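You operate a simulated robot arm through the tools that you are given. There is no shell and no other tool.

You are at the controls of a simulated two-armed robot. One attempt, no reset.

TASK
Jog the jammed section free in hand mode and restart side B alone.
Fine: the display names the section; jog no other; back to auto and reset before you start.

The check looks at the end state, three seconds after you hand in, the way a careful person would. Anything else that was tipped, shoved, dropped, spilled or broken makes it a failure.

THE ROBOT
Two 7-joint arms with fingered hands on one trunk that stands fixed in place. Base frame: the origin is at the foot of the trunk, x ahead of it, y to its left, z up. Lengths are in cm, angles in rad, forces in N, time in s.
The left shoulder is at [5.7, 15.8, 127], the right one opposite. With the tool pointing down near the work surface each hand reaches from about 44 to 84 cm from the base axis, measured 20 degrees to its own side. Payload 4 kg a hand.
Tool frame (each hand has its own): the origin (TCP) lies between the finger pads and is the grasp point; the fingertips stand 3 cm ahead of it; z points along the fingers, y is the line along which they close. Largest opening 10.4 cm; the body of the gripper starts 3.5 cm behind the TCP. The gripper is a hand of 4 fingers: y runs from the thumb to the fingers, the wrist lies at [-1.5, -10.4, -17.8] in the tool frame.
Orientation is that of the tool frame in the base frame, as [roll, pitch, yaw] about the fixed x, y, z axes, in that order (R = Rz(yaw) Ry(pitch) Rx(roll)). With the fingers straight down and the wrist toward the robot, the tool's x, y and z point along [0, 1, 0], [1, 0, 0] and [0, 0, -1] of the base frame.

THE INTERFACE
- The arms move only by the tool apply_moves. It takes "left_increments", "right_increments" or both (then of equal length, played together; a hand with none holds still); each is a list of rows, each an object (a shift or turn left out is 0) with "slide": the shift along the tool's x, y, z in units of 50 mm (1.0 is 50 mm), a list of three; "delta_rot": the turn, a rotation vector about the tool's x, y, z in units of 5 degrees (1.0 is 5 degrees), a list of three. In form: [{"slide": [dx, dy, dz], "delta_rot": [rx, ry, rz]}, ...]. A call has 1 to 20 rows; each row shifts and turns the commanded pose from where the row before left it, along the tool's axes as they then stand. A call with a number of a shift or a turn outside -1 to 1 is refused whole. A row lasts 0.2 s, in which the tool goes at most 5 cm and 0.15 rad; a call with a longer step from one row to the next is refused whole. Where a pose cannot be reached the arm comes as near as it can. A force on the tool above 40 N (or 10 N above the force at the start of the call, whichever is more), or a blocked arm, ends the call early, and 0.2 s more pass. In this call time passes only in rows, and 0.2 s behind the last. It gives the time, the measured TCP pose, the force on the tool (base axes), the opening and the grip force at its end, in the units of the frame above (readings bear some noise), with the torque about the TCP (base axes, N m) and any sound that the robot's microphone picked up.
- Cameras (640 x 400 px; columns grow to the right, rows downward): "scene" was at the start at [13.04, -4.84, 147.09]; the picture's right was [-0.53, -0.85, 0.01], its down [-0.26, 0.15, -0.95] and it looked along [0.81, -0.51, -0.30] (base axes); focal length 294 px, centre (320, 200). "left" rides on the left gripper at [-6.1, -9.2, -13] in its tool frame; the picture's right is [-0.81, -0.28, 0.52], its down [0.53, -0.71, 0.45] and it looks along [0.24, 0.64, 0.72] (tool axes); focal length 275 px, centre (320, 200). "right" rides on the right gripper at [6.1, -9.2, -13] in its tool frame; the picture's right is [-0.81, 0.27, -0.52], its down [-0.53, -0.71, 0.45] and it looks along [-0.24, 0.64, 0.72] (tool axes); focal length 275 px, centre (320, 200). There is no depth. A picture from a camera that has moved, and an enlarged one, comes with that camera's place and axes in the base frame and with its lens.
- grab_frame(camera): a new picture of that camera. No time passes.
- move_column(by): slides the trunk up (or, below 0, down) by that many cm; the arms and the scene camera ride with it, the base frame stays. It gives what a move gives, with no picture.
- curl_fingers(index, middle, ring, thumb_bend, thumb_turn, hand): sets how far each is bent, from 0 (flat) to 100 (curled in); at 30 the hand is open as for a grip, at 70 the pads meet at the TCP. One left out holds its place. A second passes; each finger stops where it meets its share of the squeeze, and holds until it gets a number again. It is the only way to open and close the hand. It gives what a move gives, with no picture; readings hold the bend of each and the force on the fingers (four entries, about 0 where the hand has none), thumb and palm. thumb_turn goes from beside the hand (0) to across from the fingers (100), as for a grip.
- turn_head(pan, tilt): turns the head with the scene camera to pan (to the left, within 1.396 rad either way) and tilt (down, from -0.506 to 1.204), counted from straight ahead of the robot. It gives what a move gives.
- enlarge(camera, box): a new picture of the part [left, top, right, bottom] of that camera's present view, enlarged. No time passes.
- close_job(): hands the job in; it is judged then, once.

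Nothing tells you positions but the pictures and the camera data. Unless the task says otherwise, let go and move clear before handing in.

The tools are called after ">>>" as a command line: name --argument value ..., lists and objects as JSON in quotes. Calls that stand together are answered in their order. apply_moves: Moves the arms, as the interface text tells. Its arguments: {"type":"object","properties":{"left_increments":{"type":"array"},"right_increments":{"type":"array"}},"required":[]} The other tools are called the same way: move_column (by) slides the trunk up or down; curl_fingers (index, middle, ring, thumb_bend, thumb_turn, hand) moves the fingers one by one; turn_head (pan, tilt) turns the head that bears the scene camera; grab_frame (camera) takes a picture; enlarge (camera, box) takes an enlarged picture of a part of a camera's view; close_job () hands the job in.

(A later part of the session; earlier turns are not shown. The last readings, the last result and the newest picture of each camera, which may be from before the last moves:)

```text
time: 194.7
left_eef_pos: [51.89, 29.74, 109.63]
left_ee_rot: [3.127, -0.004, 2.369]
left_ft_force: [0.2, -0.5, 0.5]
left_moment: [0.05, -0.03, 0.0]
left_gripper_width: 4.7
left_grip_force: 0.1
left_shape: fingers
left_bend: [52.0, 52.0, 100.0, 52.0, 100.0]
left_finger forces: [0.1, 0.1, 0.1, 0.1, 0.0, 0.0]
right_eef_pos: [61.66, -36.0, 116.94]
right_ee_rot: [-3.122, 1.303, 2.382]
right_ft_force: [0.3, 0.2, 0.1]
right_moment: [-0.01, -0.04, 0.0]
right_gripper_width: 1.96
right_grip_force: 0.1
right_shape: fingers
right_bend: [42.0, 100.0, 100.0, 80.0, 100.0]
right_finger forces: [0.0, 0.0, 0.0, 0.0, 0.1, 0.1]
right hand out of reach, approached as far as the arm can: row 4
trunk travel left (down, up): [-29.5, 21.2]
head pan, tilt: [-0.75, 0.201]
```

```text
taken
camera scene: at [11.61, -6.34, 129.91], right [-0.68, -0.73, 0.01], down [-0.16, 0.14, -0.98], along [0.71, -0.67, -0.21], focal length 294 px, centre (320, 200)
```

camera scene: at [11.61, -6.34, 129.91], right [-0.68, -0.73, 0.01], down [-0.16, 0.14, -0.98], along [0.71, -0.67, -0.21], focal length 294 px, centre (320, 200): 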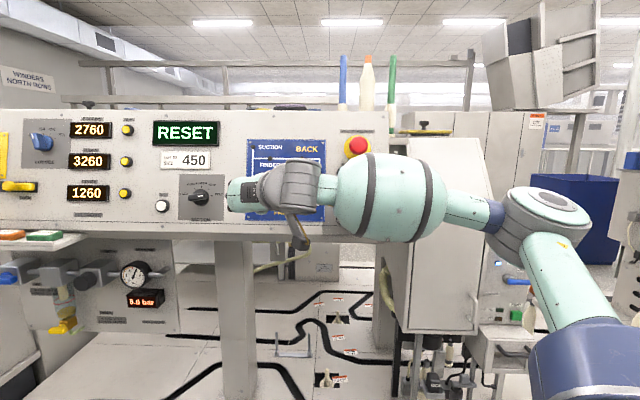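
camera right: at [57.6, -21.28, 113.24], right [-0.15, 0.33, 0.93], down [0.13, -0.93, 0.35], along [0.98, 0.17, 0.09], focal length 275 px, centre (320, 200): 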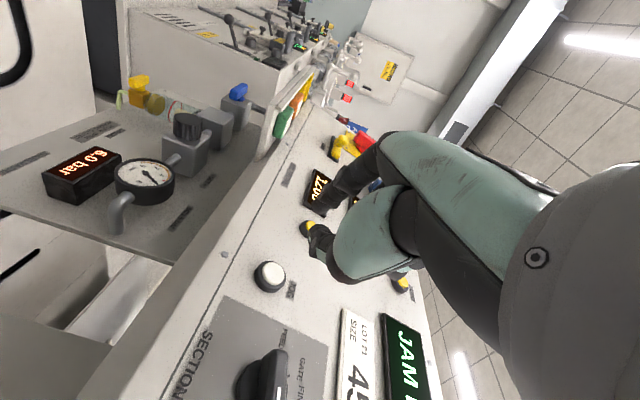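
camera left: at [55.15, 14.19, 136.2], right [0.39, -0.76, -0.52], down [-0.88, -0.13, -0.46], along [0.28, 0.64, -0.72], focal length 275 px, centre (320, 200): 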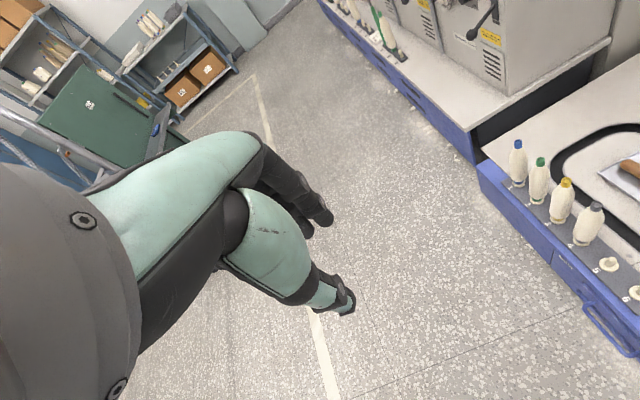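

JOG is released and the section still reads BELT. I'll reshape the hand (thumb as prod), roll to 225° and move over to the mode knob at stand-off.

>>> curl_fingers --hand "right" --thumb_bend 45

>>> curl_fingers --hand "right" --index 100

>>> curl_fingers --hand "right" --thumb_bend 70

>>> apply_moves --right_increments '[{"slide": [0, 0, -0.4]}, {"delta_rot": [0, 0, -1]}, {"delta_rot": [0, 0, -1]}, {"delta_rot": [0, 0, -1]}, {"delta_rot": [0, 0, -1]}, {"delta_rot": [0, 0, -1]}, {"delta_rot": [0, 0, -1]}, {"delta_rot": [0, 0, -1]}, {"delta_rot": [0, 0, -1]}, {"delta_rot": [0, 0, -1]}]'

>>> grab_frame --camera "right"

```text
time: 195.7
left_eef_pos: [52.07, 29.69, 109.52]
left_ee_rot: [3.128, -0.003, 2.367]
left_ft_force: [0.0, 0.2, 0.6]
left_moment: [-0.01, -0.02, -0.02]
left_gripper_width: 4.66
left_grip_force: 0.0
left_shape: fingers
left_bend: [52.0, 52.0, 100.0, 52.0, 100.0]
left_finger forces: [0.1, 0.0, 0.1, 0.0, 0.0, 0.1]
right_eef_pos: [61.64, -35.83, 117.02]
right_ee_rot: [-3.109, 1.304, 2.398]
right_ft_force: [-0.2, -0.2, 1.1]
right_moment: [0.01, 0.03, -0.01]
right_gripper_width: 6.81
right_grip_force: 0.1
right_shape: fingers
right_bend: [42.0, 100.0, 100.0, 45.0, 100.0]
right_finger forces: [0.1, 0.0, 0.0, 0.0, 0.0, 0.1]
trunk travel left (down, up): [-29.5, 21.2]
head pan, tilt: [-0.75, 0.201]
```

```text
time: 196.7
left_eef_pos: [52.07, 29.82, 109.54]
left_ee_rot: [3.128, -0.003, 2.368]
left_ft_force: [0.0, 0.0, -0.1]
left_moment: [-0.02, -0.02, 0.04]
left_gripper_width: 4.7
left_grip_force: 0.0
left_shape: fingers
left_bend: [52.0, 52.0, 100.0, 52.0, 100.0]
left_finger forces: [0.1, 0.0, 0.1, 0.1, 0.0, 0.0]
right_eef_pos: [61.79, -35.98, 116.99]
right_ee_rot: [-3.11, 1.304, 2.397]
right_ft_force: [0.8, 0.3, -0.5]
right_moment: [0.0, -0.03, -0.01]
right_gripper_width: 5.74
right_grip_force: 0.0
right_shape: fingers
right_bend: [100.0, 100.0, 100.0, 45.0, 100.0]
right_finger forces: [0.0, 0.1, 0.1, 0.0, 0.0, 0.1]
trunk travel left (down, up): [-29.5, 21.2]
head pan, tilt: [-0.75, 0.201]
```

```text
time: 197.7
left_eef_pos: [52.12, 29.85, 109.51]
left_ee_rot: [3.128, -0.003, 2.369]
left_ft_force: [0.7, -0.4, 0.2]
left_moment: [0.01, 0.0, -0.01]
left_gripper_width: 4.68
left_grip_force: 0.0
left_shape: fingers
left_bend: [52.0, 52.0, 100.0, 52.0, 100.0]
left_finger forces: [0.1, 0.0, 0.0, 0.1, 0.1, 0.0]
right_eef_pos: [61.81, -35.94, 116.93]
right_ee_rot: [-3.106, 1.305, 2.398]
right_ft_force: [0.4, 0.3, -0.4]
right_moment: [-0.01, 0.02, -0.03]
right_gripper_width: 4.63
right_grip_force: 0.1
right_shape: fingers
right_bend: [100.0, 100.0, 100.0, 70.0, 100.0]
right_finger forces: [0.0, 0.0, 0.1, 0.0, 0.0, 0.0]
trunk travel left (down, up): [-29.5, 21.2]
head pan, tilt: [-0.75, 0.201]
```

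```text
time: 199.9
left_eef_pos: [51.98, 29.92, 109.62]
left_ee_rot: [3.127, -0.004, 2.368]
left_ft_force: [0.7, 0.5, 0.4]
left_moment: [-0.04, 0.01, -0.03]
left_gripper_width: 4.68
left_grip_force: 0.1
left_shape: fingers
left_bend: [52.0, 52.0, 100.0, 52.0, 100.0]
left_finger forces: [0.0, 0.0, 0.0, 0.0, 0.0, 0.0]
right_eef_pos: [60.57, -34.39, 117.62]
right_ee_rot: [-1.936, 0.74, -2.601]
right_ft_force: [-0.6, 0.6, 0.1]
right_moment: [-0.03, -0.01, -0.01]
right_gripper_width: 4.62
right_grip_force: 0.1
right_shape: fingers
right_bend: [100.0, 100.0, 100.0, 70.0, 100.0]
right_finger forces: [0.1, 0.1, 0.0, 0.0, 0.0, 0.0]
trunk travel left (down, up): [-29.5, 21.2]
head pan, tilt: [-0.75, 0.201]
```

```text
taken
camera right: at [44.51, -33.72, 123.22], right [0.26, 0.83, 0.49], down [0.4, -0.56, 0.73], along [0.88, 0.01, -0.47], focal length 275 px, centre (320, 200)
```

right: 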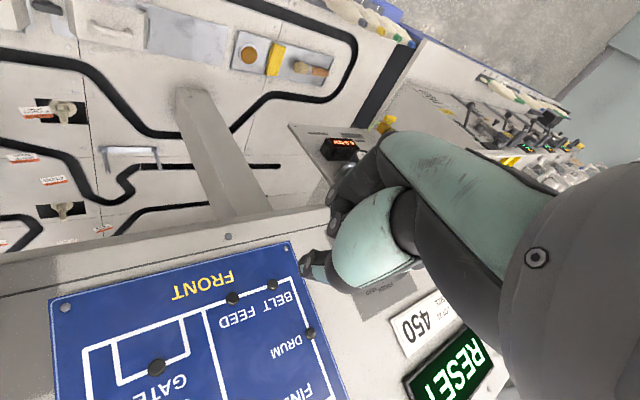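

>>> apply_moves --right_increments '[{"slide": [0.367, -0.314, -0.02]}, {"slide": [0.367, -0.314, -0.02]}, {"slide": [0.367, -0.314, -0.02]}, {"slide": [0.367, -0.314, -0.02]}, {"slide": [0.367, -0.314, -0.02]}, {"slide": [0.367, -0.314, -0.02]}, {"slide": [0.367, -0.314, -0.02]}, {"slide": [0.367, -0.314, -0.02]}, {"slide": [0.367, -0.314, -0.02]}, {"slide": [0.367, -0.314, -0.02]}, {"slide": [0.367, -0.314, -0.02]}]'

>>> grab_frame --camera "right"

>>> enlarge --camera "scene" --box '[310, 110, 430, 240]'

```text
time: 202.3
left_eef_pos: [51.93, 29.91, 109.63]
left_ee_rot: [3.126, 0.0, 2.368]
left_ft_force: [0.1, 0.6, -0.6]
left_moment: [0.02, 0.01, -0.02]
left_gripper_width: 4.69
left_grip_force: 0.0
left_shape: fingers
left_bend: [52.0, 52.0, 100.0, 52.0, 100.0]
left_finger forces: [0.0, 0.0, 0.0, 0.1, 0.1, 0.1]
right_eef_pos: [40.44, -52.12, 116.18]
right_ee_rot: [-1.939, 0.745, -2.607]
right_ft_force: [0.5, 0.1, 0.5]
right_moment: [0.0, -0.02, 0.02]
right_gripper_width: 4.62
right_grip_force: 0.1
right_shape: fingers
right_bend: [100.0, 100.0, 100.0, 70.0, 100.0]
right_finger forces: [0.0, 0.0, 0.1, 0.1, 0.1, 0.0]
trunk travel left (down, up): [-29.5, 21.2]
head pan, tilt: [-0.75, 0.201]
```

```text
taken
camera right: at [24.5, -51.48, 121.73], right [0.25, 0.83, 0.5], down [0.39, -0.56, 0.73], along [0.88, 0.01, -0.47], focal length 275 px, centre (320, 200)
```

right: 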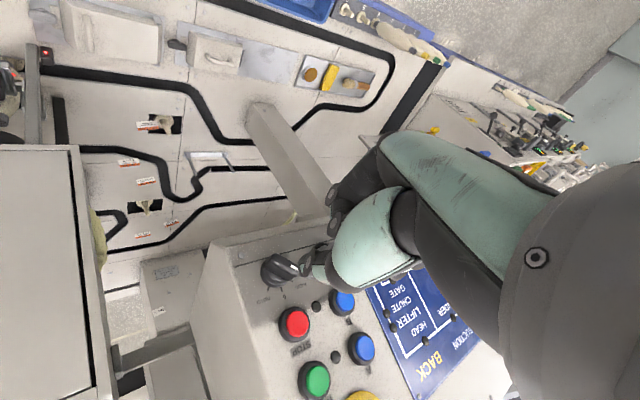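

```text
3.08 times, centred on (370, 175) of scene
camera zoom: at [11.38, -6.22, 129.94], right [-0.68, -0.73, 0.01], down [-0.16, 0.14, -0.98], along [0.71, -0.67, -0.21], focal length 905 px, centre (166, 277)
```

zoom: 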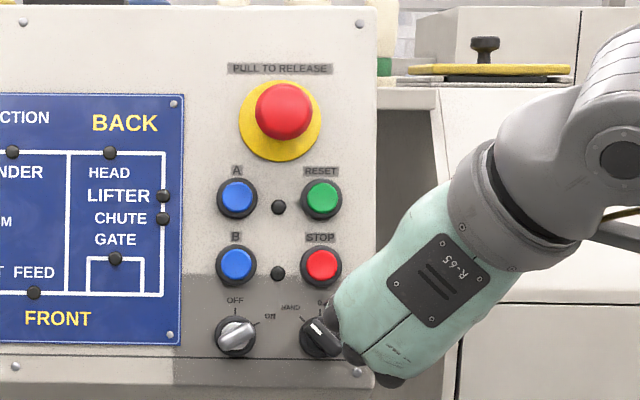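

The scene camera now sees the mode knob clearly at HAND. I'll bring the thumb in on the lever's upper-right side.

>>> apply_moves --right_increments '[{"slide": [0.03, 0.24, 0.3]}, {"slide": [0, 0, 0.4]}, {"slide": [0, 0, 0.4]}, {"slide": [0, 0, 0.4]}]'

>>> enlarge --camera "right" --box '[210, 180, 390, 320]'

>>> enlarge --camera "scene" --box '[320, 150, 430, 240]'

```text
time: 203.3
left_eef_pos: [52.02, 29.74, 109.69]
left_ee_rot: [3.127, -0.003, 2.367]
left_ft_force: [-0.5, 0.3, 0.6]
left_moment: [0.01, -0.01, -0.01]
left_gripper_width: 4.7
left_grip_force: 0.0
left_shape: fingers
left_bend: [52.0, 52.0, 100.0, 52.0, 100.0]
left_finger forces: [0.0, 0.0, 0.0, 0.0, 0.0, 0.1]
right_eef_pos: [46.32, -56.85, 113.02]
right_ee_rot: [-1.942, 0.743, -2.607]
right_ft_force: [0.4, -0.7, -0.7]
right_moment: [0.01, 0.01, 0.0]
right_gripper_width: 4.64
right_grip_force: 0.1
right_shape: fingers
right_bend: [100.0, 100.0, 100.0, 70.0, 100.0]
right_finger forces: [0.0, 0.0, 0.0, 0.0, 0.0, 0.0]
trunk travel left (down, up): [-29.5, 21.2]
head pan, tilt: [-0.75, 0.201]
```

```text
2.86 times, centred on (300, 250) of right
camera zoom: at [30.41, -56.0, 118.74], right [0.26, 0.83, 0.5], down [0.39, -0.56, 0.73], along [0.88, 0.01, -0.47], focal length 786 px, centre (377, 57)
```

zoom: 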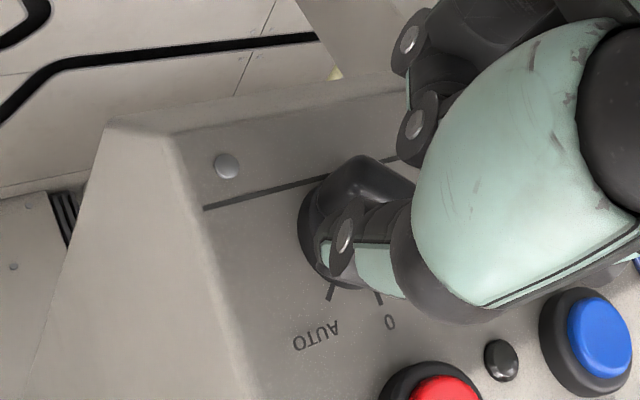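

```text
4.44 times, centred on (375, 195) of scene
camera zoom: at [11.72, -6.31, 129.9], right [-0.68, -0.73, 0.01], down [-0.16, 0.14, -0.98], along [0.71, -0.67, -0.21], focal length 1307 px, centre (76, 222)
```

zoom: 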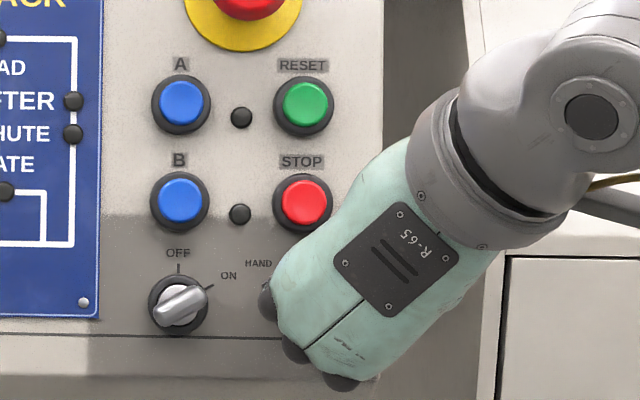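

>>> apply_moves --right_increments '[{"slide": [0, 0, 0.16]}, {"slide": [0, 0, 0.15]}]'

>>> apply_moves --right_increments '[{"slide": [-0.006, 0.1, 0]}, {"slide": [-0.006, 0.1, 0]}, {"slide": [0.06, 0.043, 0]}, {"slide": [0.06, 0.043, 0]}, {"slide": [0.06, 0.043, 0]}]'

>>> enlarge --camera "right" --box '[210, 180, 390, 320]'

```text
time: 203.9
left_eef_pos: [52.22, 29.89, 109.51]
left_ee_rot: [3.128, -0.005, 2.369]
left_ft_force: [0.1, -0.5, 0.2]
left_moment: [0.01, 0.01, 0.0]
left_gripper_width: 4.7
left_grip_force: 0.0
left_shape: fingers
left_bend: [52.0, 52.0, 100.0, 52.0, 100.0]
left_finger forces: [0.0, 0.1, 0.0, 0.0, 0.0, 0.0]
right_eef_pos: [47.47, -57.95, 112.65]
right_ee_rot: [-1.942, 0.74, -2.611]
right_ft_force: [0.8, 0.2, 0.1]
right_moment: [0.01, 0.03, 0.0]
right_gripper_width: 4.61
right_grip_force: 0.2
right_shape: fingers
right_bend: [100.0, 100.0, 100.0, 70.0, 100.0]
right_finger forces: [0.0, 0.0, 0.1, 0.0, 0.0, 0.0]
trunk travel left (down, up): [-29.5, 21.2]
head pan, tilt: [-0.75, 0.201]
```

```text
time: 205.1
left_eef_pos: [52.04, 29.73, 109.56]
left_ee_rot: [3.128, -0.003, 2.367]
left_ft_force: [0.9, -0.4, -0.6]
left_moment: [-0.02, 0.01, 0.0]
left_gripper_width: 4.71
left_grip_force: 0.1
left_shape: fingers
left_bend: [52.0, 52.0, 100.0, 52.0, 100.0]
left_finger forces: [0.1, 0.1, 0.1, 0.1, 0.0, 0.1]
right_eef_pos: [47.51, -57.04, 111.1]
right_ee_rot: [-1.944, 0.742, -2.609]
right_ft_force: [-0.5, -1.7, 1.2]
right_moment: [0.01, -0.02, 0.01]
right_gripper_width: 4.67
right_grip_force: 0.1
right_shape: fingers
right_bend: [100.0, 100.0, 100.0, 68.0, 100.0]
right_finger forces: [0.1, 0.0, 0.0, 0.0, 0.5, 0.1]
trunk travel left (down, up): [-29.5, 21.2]
head pan, tilt: [-0.75, 0.201]
```

```text
2.86 times, centred on (300, 250) of right
camera zoom: at [31.46, -56.31, 116.65], right [0.26, 0.83, 0.5], down [0.4, -0.56, 0.73], along [0.88, 0.01, -0.47], focal length 786 px, centre (377, 57)
```

zoom: 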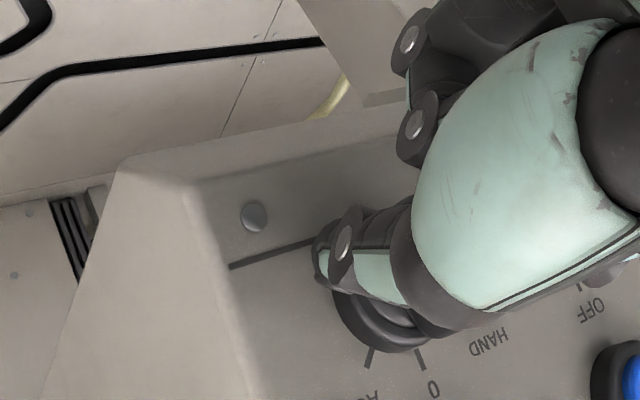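

>>> apply_moves --right_increments '[{"slide": [-0.019, 0.1, 0]}, {"slide": [-0.019, 0.1, 0]}, {"slide": [-0.019, 0.1, 0]}]'

>>> enlarge --camera "right" --box '[210, 180, 390, 320]'

```text
time: 205.9
left_eef_pos: [52.03, 29.84, 109.5]
left_ee_rot: [3.131, -0.004, 2.368]
left_ft_force: [-0.1, 0.0, 0.0]
left_moment: [0.04, 0.0, -0.06]
left_gripper_width: 4.66
left_grip_force: 0.1
left_shape: fingers
left_bend: [52.0, 52.0, 100.0, 52.0, 100.0]
left_finger forces: [0.1, 0.0, 0.0, 0.0, 0.1, 0.1]
right_eef_pos: [48.38, -55.82, 109.99]
right_ee_rot: [-1.946, 0.741, -2.613]
right_ft_force: [0.3, -0.7, 0.3]
right_moment: [-0.01, 0.02, -0.02]
right_gripper_width: 4.64
right_grip_force: 0.0
right_shape: fingers
right_bend: [100.0, 100.0, 100.0, 70.0, 100.0]
right_finger forces: [0.0, 0.0, 0.0, 0.0, 0.0, 0.0]
trunk travel left (down, up): [-29.5, 21.2]
head pan, tilt: [-0.75, 0.201]
```

```text
2.86 times, centred on (300, 250) of right
camera zoom: at [32.3, -55.19, 115.8], right [0.26, 0.83, 0.5], down [0.4, -0.56, 0.73], along [0.88, 0.01, -0.47], focal length 786 px, centre (377, 57)
```

zoom: 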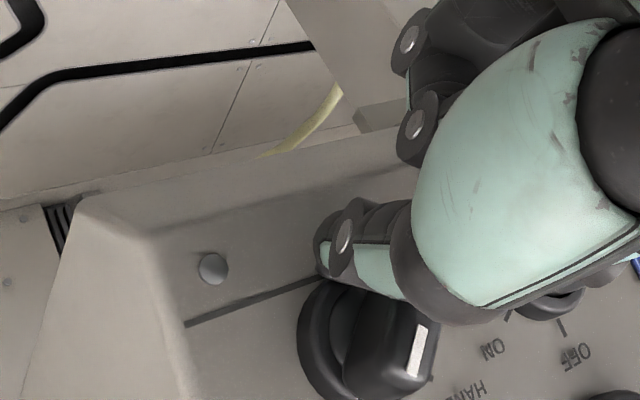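

The lever is now around 0 and the thumb slid under its tail end. I'll loop the thumb back to the tail's right side and push again, closer to the centre.

>>> apply_moves --right_increments '[{"slide": [0.15, 0.015, 0]}, {"slide": [0.15, 0.015, 0]}, {"slide": [0.035, -0.18, 0]}, {"slide": [0.035, -0.18, 0]}, {"slide": [-0.11, -0.085, 0]}, {"slide": [-0.11, -0.085, 0]}]'

>>> enlarge --camera "right" --box '[210, 180, 390, 320]'

```text
time: 207.3
left_eef_pos: [52.03, 29.84, 109.43]
left_ee_rot: [3.127, -0.003, 2.368]
left_ft_force: [0.8, 0.6, 0.5]
left_moment: [0.02, -0.02, -0.02]
left_gripper_width: 4.7
left_grip_force: 0.0
left_shape: fingers
left_bend: [52.0, 52.0, 100.0, 52.0, 100.0]
left_finger forces: [0.1, 0.0, 0.0, 0.0, 0.0, 0.0]
right_eef_pos: [46.92, -57.94, 111.36]
right_ee_rot: [-1.939, 0.743, -2.604]
right_ft_force: [0.3, -0.2, -0.1]
right_moment: [0.01, 0.01, 0.04]
right_gripper_width: 4.6
right_grip_force: 0.1
right_shape: fingers
right_bend: [100.0, 100.0, 100.0, 70.0, 100.0]
right_finger forces: [0.1, 0.0, 0.1, 0.0, 0.1, 0.0]
trunk travel left (down, up): [-29.5, 21.2]
head pan, tilt: [-0.75, 0.201]
```

```text
2.86 times, centred on (300, 250) of right
camera zoom: at [30.86, -57.08, 117.11], right [0.26, 0.83, 0.5], down [0.39, -0.56, 0.73], along [0.88, 0.01, -0.47], focal length 786 px, centre (377, 57)
```

zoom: 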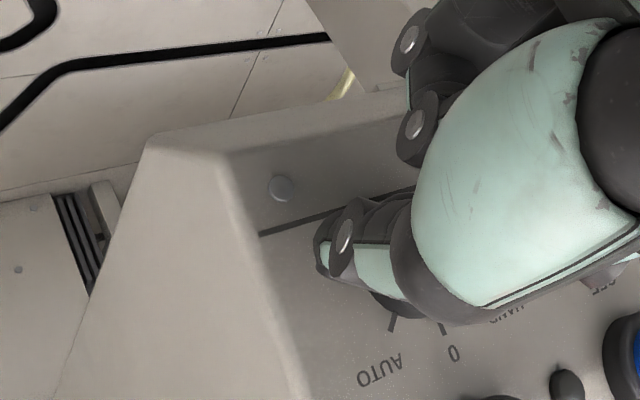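

>>> apply_moves --right_increments '[{"slide": [-0.055, 0.1, 0]}, {"slide": [-0.055, 0.1, 0]}, {"slide": [0, 0.06, 0]}, {"slide": [0, 0.06, 0]}]'

>>> enlarge --camera "right" --box '[210, 180, 390, 320]'

```text
time: 208.3
left_eef_pos: [52.04, 29.75, 109.42]
left_ee_rot: [3.129, -0.005, 2.369]
left_ft_force: [0.1, 0.1, 0.2]
left_moment: [0.02, -0.03, 0.01]
left_gripper_width: 4.71
left_grip_force: 0.0
left_shape: fingers
left_bend: [52.0, 52.0, 100.0, 52.0, 100.0]
left_finger forces: [0.1, 0.0, 0.0, 0.0, 0.0, 0.0]
right_eef_pos: [47.9, -56.56, 110.73]
right_ee_rot: [-1.942, 0.741, -2.611]
right_ft_force: [-0.2, -0.2, 1.1]
right_moment: [-0.02, 0.01, 0.02]
right_gripper_width: 4.62
right_grip_force: 0.0
right_shape: fingers
right_bend: [100.0, 100.0, 100.0, 70.0, 100.0]
right_finger forces: [0.0, 0.1, 0.0, 0.0, 0.1, 0.0]
trunk travel left (down, up): [-29.5, 21.2]
head pan, tilt: [-0.75, 0.201]
```

```text
2.86 times, centred on (300, 250) of right
camera zoom: at [31.83, -55.77, 116.34], right [0.26, 0.83, 0.5], down [0.39, -0.56, 0.73], along [0.88, 0.01, -0.47], focal length 786 px, centre (377, 57)
```

zoom: 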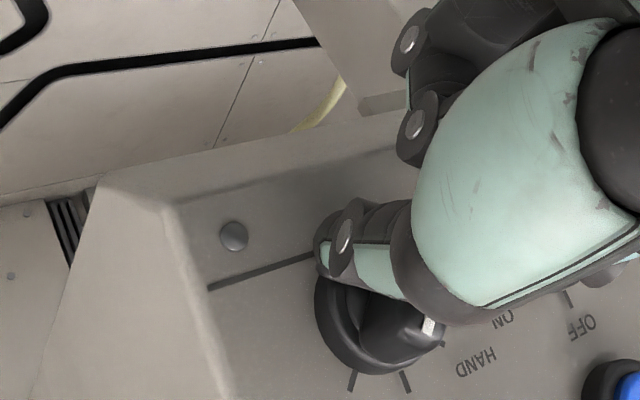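

The ticks show the lever is still at HAND; the thumb slid off its end. I'll back out, reposition on the upper-right side, and push straight across the lever.

>>> apply_moves --right_increments '[{"slide": [0, 0, -0.4]}, {"slide": [0, 0, -0.3]}, {"slide": [-0.025, -0.25, 0]}, {"slide": [-0.025, -0.25, 0]}, {"slide": [0, 0, 0.35]}, {"slide": [0, 0, 0.36]}]'

>>> enlarge --camera "right" --box '[210, 180, 390, 320]'

```text
time: 209.7
left_eef_pos: [52.21, 29.8, 109.46]
left_ee_rot: [3.127, -0.003, 2.367]
left_ft_force: [0.1, 0.0, 0.4]
left_moment: [-0.01, -0.04, -0.01]
left_gripper_width: 4.69
left_grip_force: 0.2
left_shape: fingers
left_bend: [52.0, 52.0, 100.0, 52.0, 100.0]
left_finger forces: [0.1, 0.0, 0.0, 0.0, 0.0, 0.1]
right_eef_pos: [47.19, -58.28, 112.56]
right_ee_rot: [-1.944, 0.742, -2.611]
right_ft_force: [-0.2, 0.0, 0.7]
right_moment: [0.0, 0.01, -0.02]
right_gripper_width: 4.65
right_grip_force: 0.0
right_shape: fingers
right_bend: [100.0, 100.0, 100.0, 70.0, 100.0]
right_finger forces: [0.0, 0.0, 0.0, 0.0, 0.0, 0.0]
trunk travel left (down, up): [-29.5, 21.2]
head pan, tilt: [-0.75, 0.201]
```

```text
2.86 times, centred on (300, 250) of right
camera zoom: at [31.21, -57.39, 118.2], right [0.26, 0.83, 0.5], down [0.39, -0.56, 0.73], along [0.88, 0.01, -0.47], focal length 786 px, centre (377, 57)
```

zoom: 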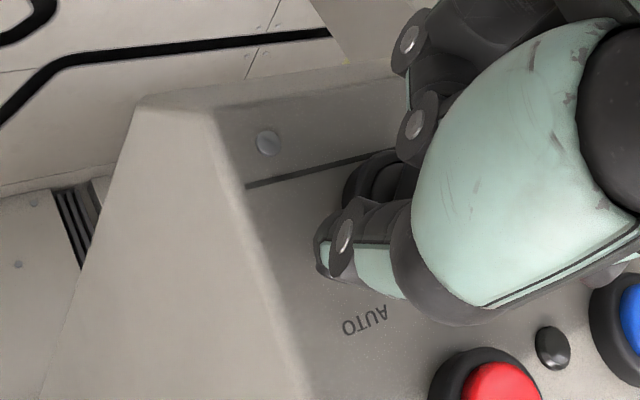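

>>> apply_moves --right_increments '[{"slide": [0, 0.09, 0]}, {"slide": [0, 0.09, 0]}, {"slide": [0, 0.09, 0]}, {"slide": [0, 0.09, 0]}]'

>>> enlarge --camera "right" --box '[210, 180, 390, 320]'

```text
time: 210.7
left_eef_pos: [52.01, 29.82, 109.55]
left_ee_rot: [3.128, -0.004, 2.368]
left_ft_force: [-0.1, -0.5, 0.5]
left_moment: [0.0, 0.0, 0.01]
left_gripper_width: 4.69
left_grip_force: 0.0
left_shape: fingers
left_bend: [52.0, 52.0, 100.0, 52.0, 100.0]
left_finger forces: [0.1, 0.0, 0.0, 0.0, 0.0, 0.1]
right_eef_pos: [47.81, -57.12, 111.37]
right_ee_rot: [-1.943, 0.742, -2.612]
right_ft_force: [-1.2, -0.3, 0.0]
right_moment: [0.01, 0.0, -0.02]
right_gripper_width: 4.64
right_grip_force: 0.3
right_shape: fingers
right_bend: [100.0, 100.0, 100.0, 70.0, 100.0]
right_finger forces: [0.1, 0.0, 0.1, 0.0, 0.7, 0.0]
trunk travel left (down, up): [-29.5, 21.2]
head pan, tilt: [-0.75, 0.201]
```

```text
2.86 times, centred on (300, 250) of right
camera zoom: at [31.87, -56.29, 116.95], right [0.26, 0.83, 0.5], down [0.39, -0.56, 0.73], along [0.88, 0.01, -0.47], focal length 786 px, centre (377, 57)
```

zoom: 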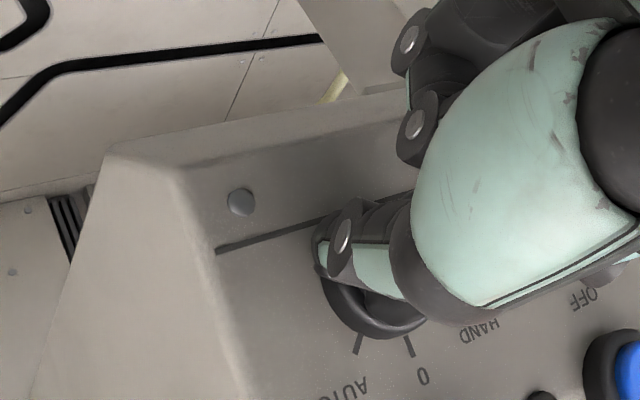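

>>> apply_moves --right_increments '[{"slide": [0, 0.06, 0]}, {"slide": [0, 0.06, 0]}, {"slide": [0, 0.06, 0]}]'

>>> enlarge --camera "right" --box '[210, 180, 390, 320]'

```text
time: 211.5
left_eef_pos: [52.14, 29.78, 109.55]
left_ee_rot: [3.127, -0.005, 2.366]
left_ft_force: [-0.6, 0.0, 0.2]
left_moment: [0.0, -0.01, 0.0]
left_gripper_width: 4.7
left_grip_force: 0.0
left_shape: fingers
left_bend: [52.0, 52.0, 100.0, 52.0, 100.0]
left_finger forces: [0.0, 0.0, 0.0, 0.0, 0.0, 0.1]
right_eef_pos: [48.23, -56.26, 110.64]
right_ee_rot: [-1.94, 0.742, -2.606]
right_ft_force: [-1.2, 0.4, 0.4]
right_moment: [-0.04, 0.0, -0.03]
right_gripper_width: 4.62
right_grip_force: 0.2
right_shape: fingers
right_bend: [100.0, 100.0, 100.0, 70.0, 100.0]
right_finger forces: [0.0, 0.0, 0.0, 0.0, 0.4, 0.0]
trunk travel left (down, up): [-29.5, 21.2]
head pan, tilt: [-0.75, 0.201]
```

```text
2.86 times, centred on (300, 250) of right
camera zoom: at [32.17, -55.59, 116.3], right [0.26, 0.83, 0.5], down [0.39, -0.56, 0.73], along [0.88, 0.01, -0.47], focal length 786 px, centre (377, 57)
```

zoom: 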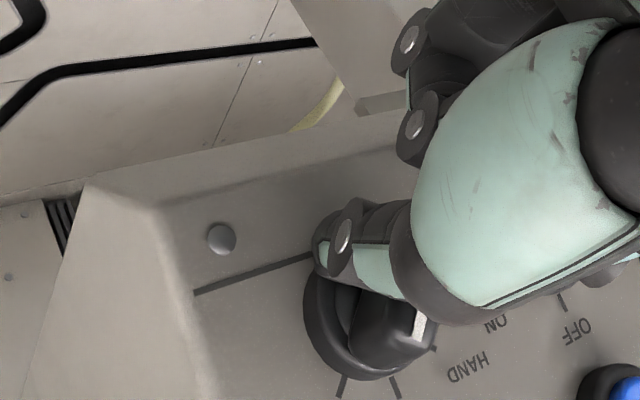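

>>> apply_moves --right_increments '[{"slide": [0, 0, -0.4]}, {"slide": [0, 0, -0.4]}, {"slide": [0.3, -0.3, -0.3]}, {"slide": [0.3, -0.3, 0]}]'

>>> enlarge --camera "scene" --box '[320, 150, 430, 240]'

>>> enlarge --camera "right" --box '[210, 180, 390, 320]'

```text
time: 212.5
left_eef_pos: [52.04, 29.8, 109.53]
left_ee_rot: [3.129, -0.003, 2.368]
left_ft_force: [0.8, -0.1, 0.4]
left_moment: [0.02, 0.01, 0.0]
left_gripper_width: 4.7
left_grip_force: 0.0
left_shape: fingers
left_bend: [52.0, 52.0, 100.0, 52.0, 100.0]
left_finger forces: [0.0, 0.1, 0.1, 0.0, 0.0, 0.1]
right_eef_pos: [41.01, -55.71, 112.1]
right_ee_rot: [-1.94, 0.743, -2.604]
right_ft_force: [0.5, 0.1, 0.0]
right_moment: [0.01, -0.02, 0.03]
right_gripper_width: 4.6
right_grip_force: 0.1
right_shape: fingers
right_bend: [100.0, 100.0, 100.0, 70.0, 100.0]
right_finger forces: [0.0, 0.0, 0.0, 0.0, 0.0, 0.0]
trunk travel left (down, up): [-29.5, 21.2]
head pan, tilt: [-0.75, 0.201]
```

```text
4.44 times, centred on (375, 195) of scene
camera zoom: at [11.65, -6.3, 129.91], right [-0.68, -0.73, 0.01], down [-0.16, 0.14, -0.98], along [0.71, -0.67, -0.21], focal length 1307 px, centre (76, 222)
```

zoom: 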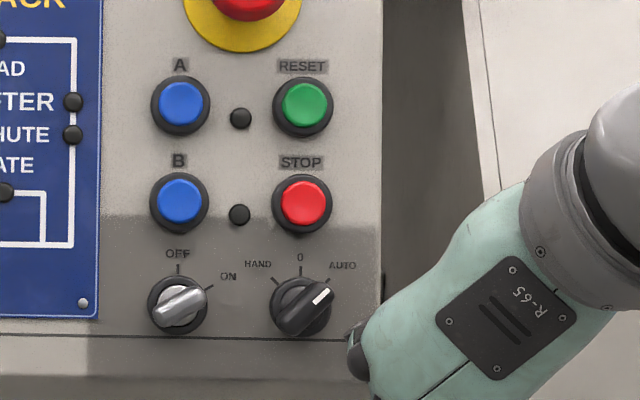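

```text
2.86 times, centred on (300, 250) of right
camera zoom: at [24.91, -54.93, 117.74], right [0.26, 0.83, 0.5], down [0.39, -0.56, 0.73], along [0.88, 0.01, -0.47], focal length 786 px, centre (377, 57)
```

zoom: 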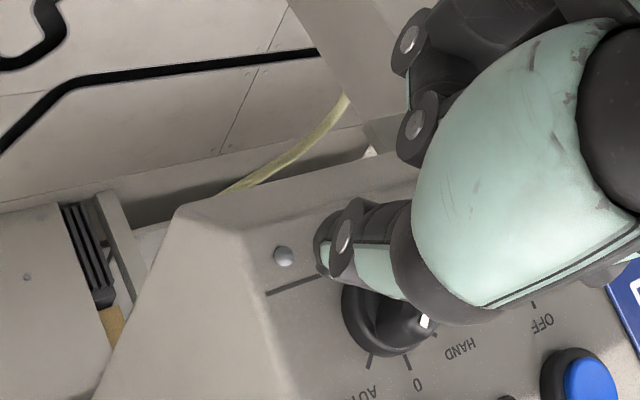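

The scene view shows the mode lever pointing at AUTO. I'll zoom in to confirm, and check the display.

>>> enlarge --camera "scene" --box '[330, 200, 390, 236]'

>>> enlarge --camera "scene" --box '[130, 100, 340, 240]'

```text
10.67 times, centred on (360, 218) of scene
camera zoom: at [11.65, -6.3, 129.91], right [-0.68, -0.73, 0.01], down [-0.16, 0.14, -0.98], along [0.71, -0.67, -0.21], focal length 3136 px, centre (-107, 8)
```

zoom: 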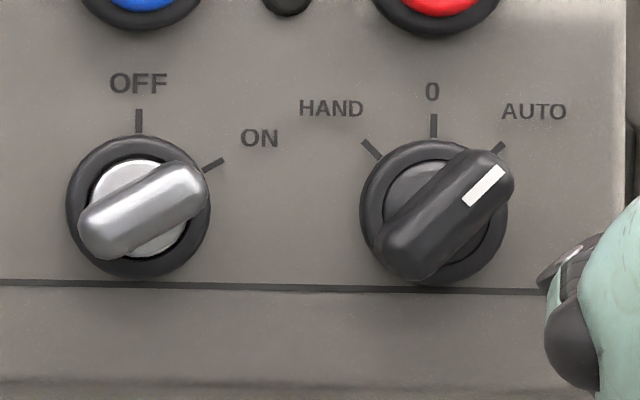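

```text
2.86 times, centred on (235, 170) of scene
camera zoom: at [11.65, -6.3, 129.91], right [-0.68, -0.73, 0.01], down [-0.16, 0.14, -0.98], along [0.71, -0.67, -0.21], focal length 840 px, centre (563, 286)
```

zoom: 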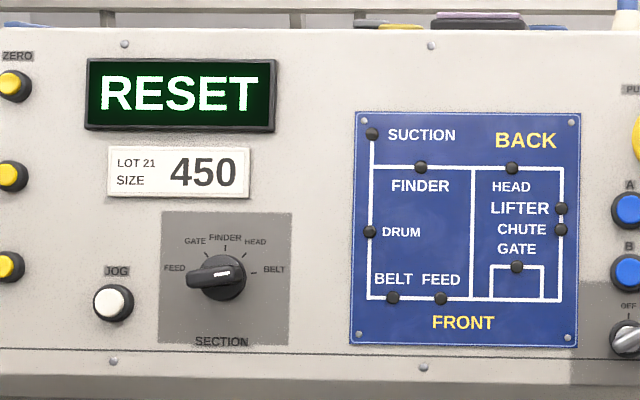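

Mode is at AUTO, the section still at BELT, and the display asks for RESET. I'll extend the thumb slightly and move up in front of the green RESET button at stand-off.

>>> curl_fingers --hand "right" --thumb_bend 60

>>> apply_moves --right_increments '[{"slide": [-0.4, -0.127, 0]}, {"slide": [-0.4, -0.127, 0]}, {"slide": [-0.4, -0.127, 0]}, {"slide": [-0.4, -0.127, 0]}, {"slide": [-0.4, -0.127, 0]}, {"slide": [-0.4, -0.127, 0]}]'

>>> grab_frame --camera "right"

>>> enlarge --camera "scene" --box '[310, 110, 430, 240]'

```text
time: 213.5
left_eef_pos: [52.11, 29.72, 109.43]
left_ee_rot: [3.127, -0.004, 2.368]
left_ft_force: [1.0, -0.5, -0.1]
left_moment: [-0.01, 0.0, -0.02]
left_gripper_width: 4.66
left_grip_force: 0.0
left_shape: fingers
left_bend: [52.0, 52.0, 100.0, 52.0, 100.0]
left_finger forces: [0.0, 0.0, 0.0, 0.0, 0.0, 0.1]
right_eef_pos: [40.96, -55.68, 112.02]
right_ee_rot: [-1.938, 0.743, -2.606]
right_ft_force: [0.2, -0.3, -0.4]
right_moment: [-0.01, -0.02, -0.01]
right_gripper_width: 5.01
right_grip_force: 0.1
right_shape: fingers
right_bend: [100.0, 100.0, 100.0, 60.0, 100.0]
right_finger forces: [0.1, 0.0, 0.0, 0.0, 0.0, 0.0]
trunk travel left (down, up): [-29.5, 21.2]
head pan, tilt: [-0.75, 0.201]
```

```text
time: 214.9
left_eef_pos: [52.06, 29.88, 109.61]
left_ee_rot: [3.131, -0.005, 2.368]
left_ft_force: [-1.1, -0.4, 0.2]
left_moment: [-0.02, 0.0, 0.0]
left_gripper_width: 4.69
left_grip_force: 0.0
left_shape: fingers
left_bend: [52.0, 52.0, 100.0, 52.0, 100.0]
left_finger forces: [0.1, 0.0, 0.0, 0.1, 0.0, 0.0]
right_eef_pos: [47.67, -53.45, 122.74]
right_ee_rot: [-1.938, 0.739, -2.602]
right_ft_force: [0.8, -0.1, 0.0]
right_moment: [-0.01, -0.01, -0.01]
right_gripper_width: 5.01
right_grip_force: 0.1
right_shape: fingers
right_bend: [100.0, 100.0, 100.0, 60.0, 100.0]
right_finger forces: [0.1, 0.1, 0.0, 0.1, 0.0, 0.0]
trunk travel left (down, up): [-29.5, 21.2]
head pan, tilt: [-0.75, 0.201]
```

```text
taken
camera right: at [31.67, -52.77, 128.41], right [0.26, 0.83, 0.49], down [0.4, -0.56, 0.73], along [0.88, 0.01, -0.47], focal length 275 px, centre (320, 200)
```

right: 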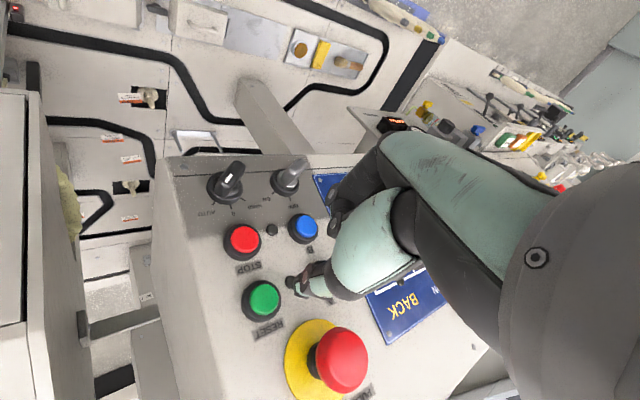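

```text
3.08 times, centred on (370, 175) of scene
camera zoom: at [11.74, -6.19, 129.9], right [-0.68, -0.73, 0.01], down [-0.16, 0.14, -0.98], along [0.71, -0.67, -0.21], focal length 905 px, centre (166, 277)
```

zoom: 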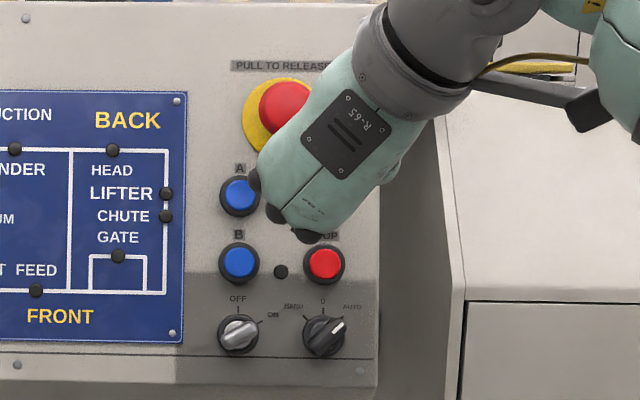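

The thumb tip is already lined up with RESET. I'll advance straight in.

>>> apply_moves --right_increments '[{"slide": [-0.02, 0.03, 0.3]}, {"slide": [0, 0, 0.3]}, {"slide": [0, 0, 0.25]}]'

>>> enlarge --camera "right" --box '[200, 180, 400, 340]'

>>> enlarge --camera "scene" --box '[310, 110, 430, 240]'

```text
time: 215.7
left_eef_pos: [52.09, 29.75, 109.48]
left_ee_rot: [3.128, -0.006, 2.367]
left_ft_force: [-0.8, 0.7, 0.2]
left_moment: [0.0, -0.01, -0.01]
left_gripper_width: 4.71
left_grip_force: 0.1
left_shape: fingers
left_bend: [52.0, 52.0, 100.0, 52.0, 100.0]
left_finger forces: [0.0, 0.0, 0.0, 0.0, 0.0, 0.0]
right_eef_pos: [50.61, -56.28, 121.66]
right_ee_rot: [-1.94, 0.743, -2.605]
right_ft_force: [0.0, -0.2, 0.5]
right_moment: [0.02, 0.04, 0.01]
right_gripper_width: 5.04
right_grip_force: 0.0
right_shape: fingers
right_bend: [100.0, 100.0, 100.0, 60.0, 100.0]
right_finger forces: [0.0, 0.0, 0.1, 0.0, 0.0, 0.1]
trunk travel left (down, up): [-29.5, 21.2]
head pan, tilt: [-0.75, 0.201]
```

```text
2.50 times, centred on (300, 260) of right
camera zoom: at [34.53, -55.66, 127.3], right [0.26, 0.83, 0.49], down [0.4, -0.56, 0.73], along [0.88, 0.01, -0.47], focal length 688 px, centre (370, 50)
```

zoom: 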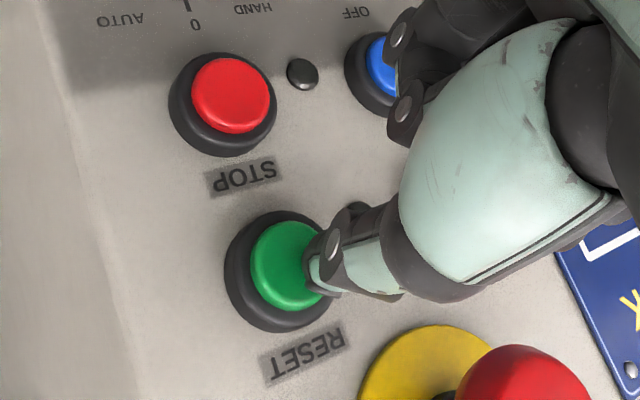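

```text
3.08 times, centred on (370, 175) of scene
camera zoom: at [11.75, -6.28, 129.9], right [-0.68, -0.73, 0.01], down [-0.16, 0.14, -0.98], along [0.71, -0.67, -0.21], focal length 905 px, centre (166, 277)
```

zoom: 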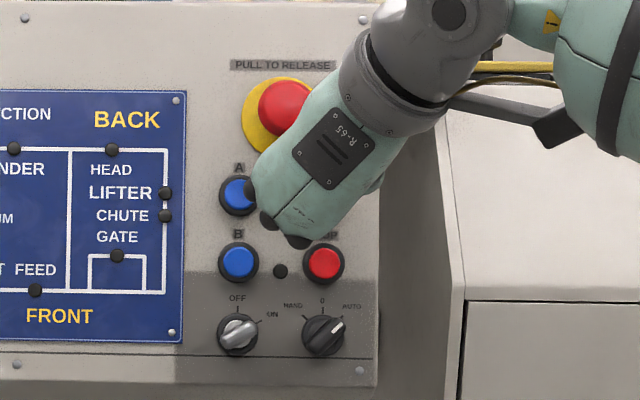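

>>> apply_moves --right_increments '[{"slide": [-0.03, 0.06, 0.12]}, {"slide": [0, 0, 0.1]}, {"slide": [0, 0, 0.08]}]'

>>> enlarge --camera "scene" --box '[130, 100, 400, 240]'

```text
time: 216.5
left_eef_pos: [51.79, 30.09, 109.6]
left_ee_rot: [3.128, 0.0, 2.368]
left_ft_force: [-0.8, -0.7, 0.2]
left_moment: [-0.02, 0.04, -0.02]
left_gripper_width: 4.7
left_grip_force: 0.0
left_shape: fingers
left_bend: [52.0, 52.0, 100.0, 52.0, 100.0]
left_finger forces: [0.0, 0.1, 0.0, 0.1, 0.0, 0.1]
right_eef_pos: [51.51, -56.8, 121.63]
right_ee_rot: [-1.935, 0.743, -2.598]
right_ft_force: [-13.8, 11.5, 3.8]
right_moment: [-0.23, -0.11, -0.42]
right_gripper_width: 5.0
right_grip_force: 9.1
right_shape: fingers
right_bend: [100.0, 100.0, 100.0, 61.0, 100.0]
right_finger forces: [0.0, 0.0, 0.0, 0.0, 18.0, 0.0]
trunk travel left (down, up): [-29.5, 21.2]
head pan, tilt: [-0.75, 0.201]
heard: click
```

```text
2.37 times, centred on (265, 170) of scene
camera zoom: at [11.33, -5.99, 129.95], right [-0.68, -0.73, 0.01], down [-0.16, 0.13, -0.98], along [0.71, -0.67, -0.21], focal length 697 px, centre (450, 271)
```

zoom: 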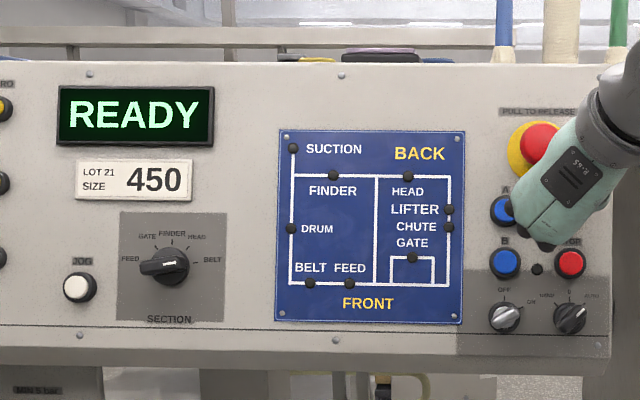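

The display says READY. I'll back off from RESET and move to the B start button, keeping clear of A.

>>> apply_moves --right_increments '[{"slide": [0, 0, -0.3]}, {"slide": [0, 0, -0.4]}, {"slide": [0, 0, -0.4]}, {"slide": [-0.06, 0.42, 0]}, {"slide": [-0.06, 0.42, 0]}, {"slide": [-0.06, 0.42, 0]}, {"slide": [-0.05, 0.41, 0]}]'

>>> grab_frame --camera "right"

>>> enlarge --camera "right" --box '[200, 180, 400, 340]'

>>> enlarge --camera "scene" --box '[310, 110, 430, 240]'

```text
time: 218.1
left_eef_pos: [52.19, 29.88, 109.47]
left_ee_rot: [3.128, -0.004, 2.367]
left_ft_force: [0.2, -0.6, 0.7]
left_moment: [0.0, 0.0, 0.02]
left_gripper_width: 4.69
left_grip_force: 0.1
left_shape: fingers
left_bend: [52.0, 52.0, 100.0, 52.0, 100.0]
left_finger forces: [0.0, 0.1, 0.0, 0.1, 0.1, 0.0]
right_eef_pos: [51.8, -47.57, 117.45]
right_ee_rot: [-1.939, 0.74, -2.604]
right_ft_force: [0.6, 0.1, 0.0]
right_moment: [0.03, 0.0, 0.01]
right_gripper_width: 5.06
right_grip_force: 0.0
right_shape: fingers
right_bend: [100.0, 100.0, 100.0, 60.0, 100.0]
right_finger forces: [0.1, 0.0, 0.1, 0.1, 0.1, 0.0]
trunk travel left (down, up): [-29.5, 21.2]
head pan, tilt: [-0.75, 0.201]
```

```text
taken
camera right: at [35.63, -46.89, 123.07], right [0.26, 0.83, 0.5], down [0.4, -0.56, 0.73], along [0.88, 0.01, -0.47], focal length 275 px, centre (320, 200)
```

right: 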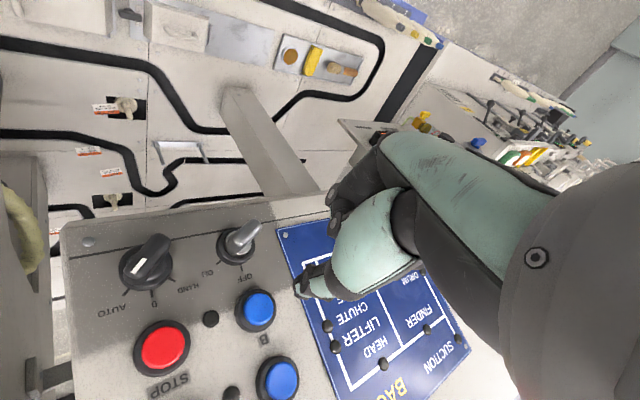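

```text
2.50 times, centred on (300, 260) of right
camera zoom: at [35.63, -46.89, 123.07], right [0.26, 0.83, 0.5], down [0.4, -0.56, 0.73], along [0.88, 0.01, -0.47], focal length 688 px, centre (370, 50)
```

zoom: 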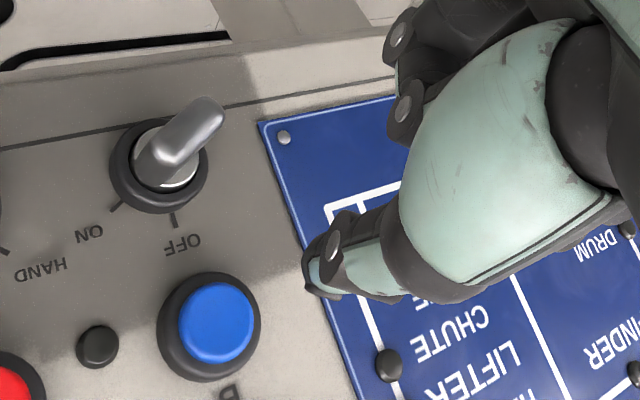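

```text
3.08 times, centred on (370, 175) of scene
camera zoom: at [11.82, -6.22, 129.89], right [-0.68, -0.73, 0.01], down [-0.16, 0.14, -0.98], along [0.71, -0.67, -0.21], focal length 905 px, centre (166, 277)
```

zoom: 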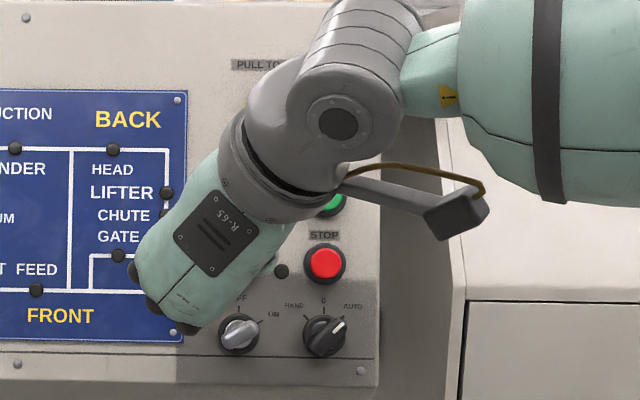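

B is the blue button nearer the OFF/ON switch. I'll trim by 6 mm and advance on it.

>>> apply_moves --right_increments '[{"slide": [-0.015, -0.11, 0.2]}, {"slide": [0, 0, 0.3]}, {"slide": [0, 0, 0.3]}]'

>>> enlarge --camera "right" --box '[200, 180, 400, 340]'

```text
time: 218.9
left_eef_pos: [52.1, 29.8, 109.45]
left_ee_rot: [3.128, -0.005, 2.368]
left_ft_force: [0.3, -0.7, -0.5]
left_moment: [0.02, 0.02, -0.02]
left_gripper_width: 4.68
left_grip_force: 0.0
left_shape: fingers
left_bend: [52.0, 52.0, 100.0, 52.0, 100.0]
left_finger forces: [0.0, 0.0, 0.0, 0.1, 0.0, 0.0]
right_eef_pos: [54.16, -50.57, 116.9]
right_ee_rot: [-1.938, 0.741, -2.603]
right_ft_force: [1.1, 0.5, -0.8]
right_moment: [0.02, 0.0, -0.03]
right_gripper_width: 5.04
right_grip_force: 0.1
right_shape: fingers
right_bend: [100.0, 100.0, 100.0, 60.0, 100.0]
right_finger forces: [0.0, 0.0, 0.0, 0.0, 0.0, 0.0]
trunk travel left (down, up): [-29.5, 21.2]
head pan, tilt: [-0.75, 0.201]
```

```text
2.50 times, centred on (300, 260) of right
camera zoom: at [38.16, -49.96, 122.58], right [0.26, 0.83, 0.5], down [0.39, -0.56, 0.73], along [0.88, 0.01, -0.47], focal length 688 px, centre (370, 50)
```

zoom: 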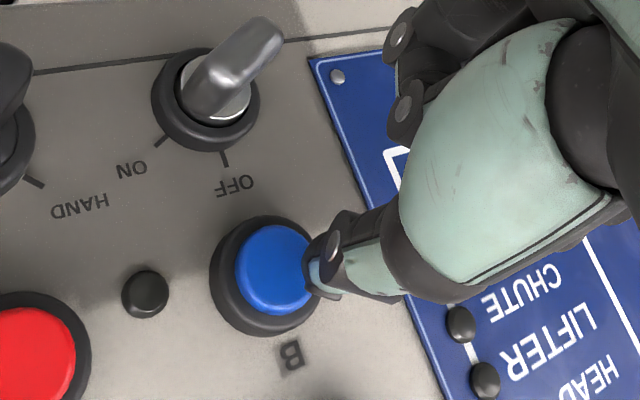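

>>> apply_moves --right_increments '[{"slide": [0, 0.02, 0.12]}, {"slide": [0, 0, 0.1]}, {"slide": [0, 0, 0.09]}]'

>>> enlarge --camera "scene" --box '[130, 100, 400, 240]'

```text
time: 219.7
left_eef_pos: [51.85, 29.98, 109.66]
left_ee_rot: [3.127, 0.0, 2.37]
left_ft_force: [0.8, 0.1, 0.0]
left_moment: [0.02, -0.01, 0.01]
left_gripper_width: 4.68
left_grip_force: 0.0
left_shape: fingers
left_bend: [52.0, 52.0, 100.0, 52.0, 100.0]
left_finger forces: [0.1, 0.0, 0.1, 0.0, 0.0, 0.0]
right_eef_pos: [55.03, -51.3, 116.95]
right_ee_rot: [-1.935, 0.74, -2.601]
right_ft_force: [-10.9, 10.5, 3.6]
right_moment: [-0.16, -0.13, -0.35]
right_gripper_width: 4.97
right_grip_force: 8.0
right_shape: fingers
right_bend: [100.0, 100.0, 100.0, 61.0, 100.0]
right_finger forces: [0.1, 0.0, 0.1, 0.0, 15.8, 0.0]
trunk travel left (down, up): [-29.5, 21.2]
head pan, tilt: [-0.75, 0.201]
heard: click
```

```text
2.37 times, centred on (265, 170) of scene
camera zoom: at [11.41, -6.04, 129.94], right [-0.68, -0.73, 0.01], down [-0.16, 0.13, -0.98], along [0.71, -0.67, -0.21], focal length 697 px, centre (450, 271)
```

zoom: 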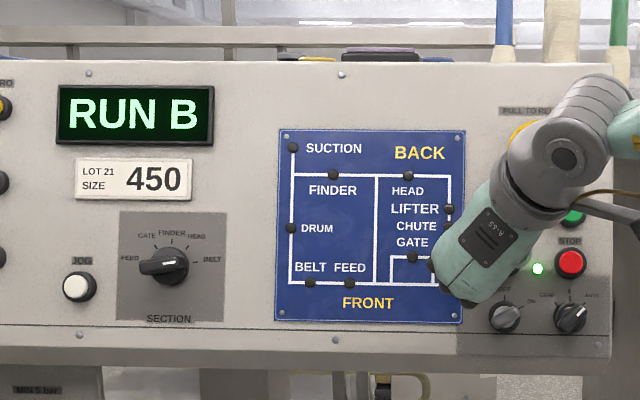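

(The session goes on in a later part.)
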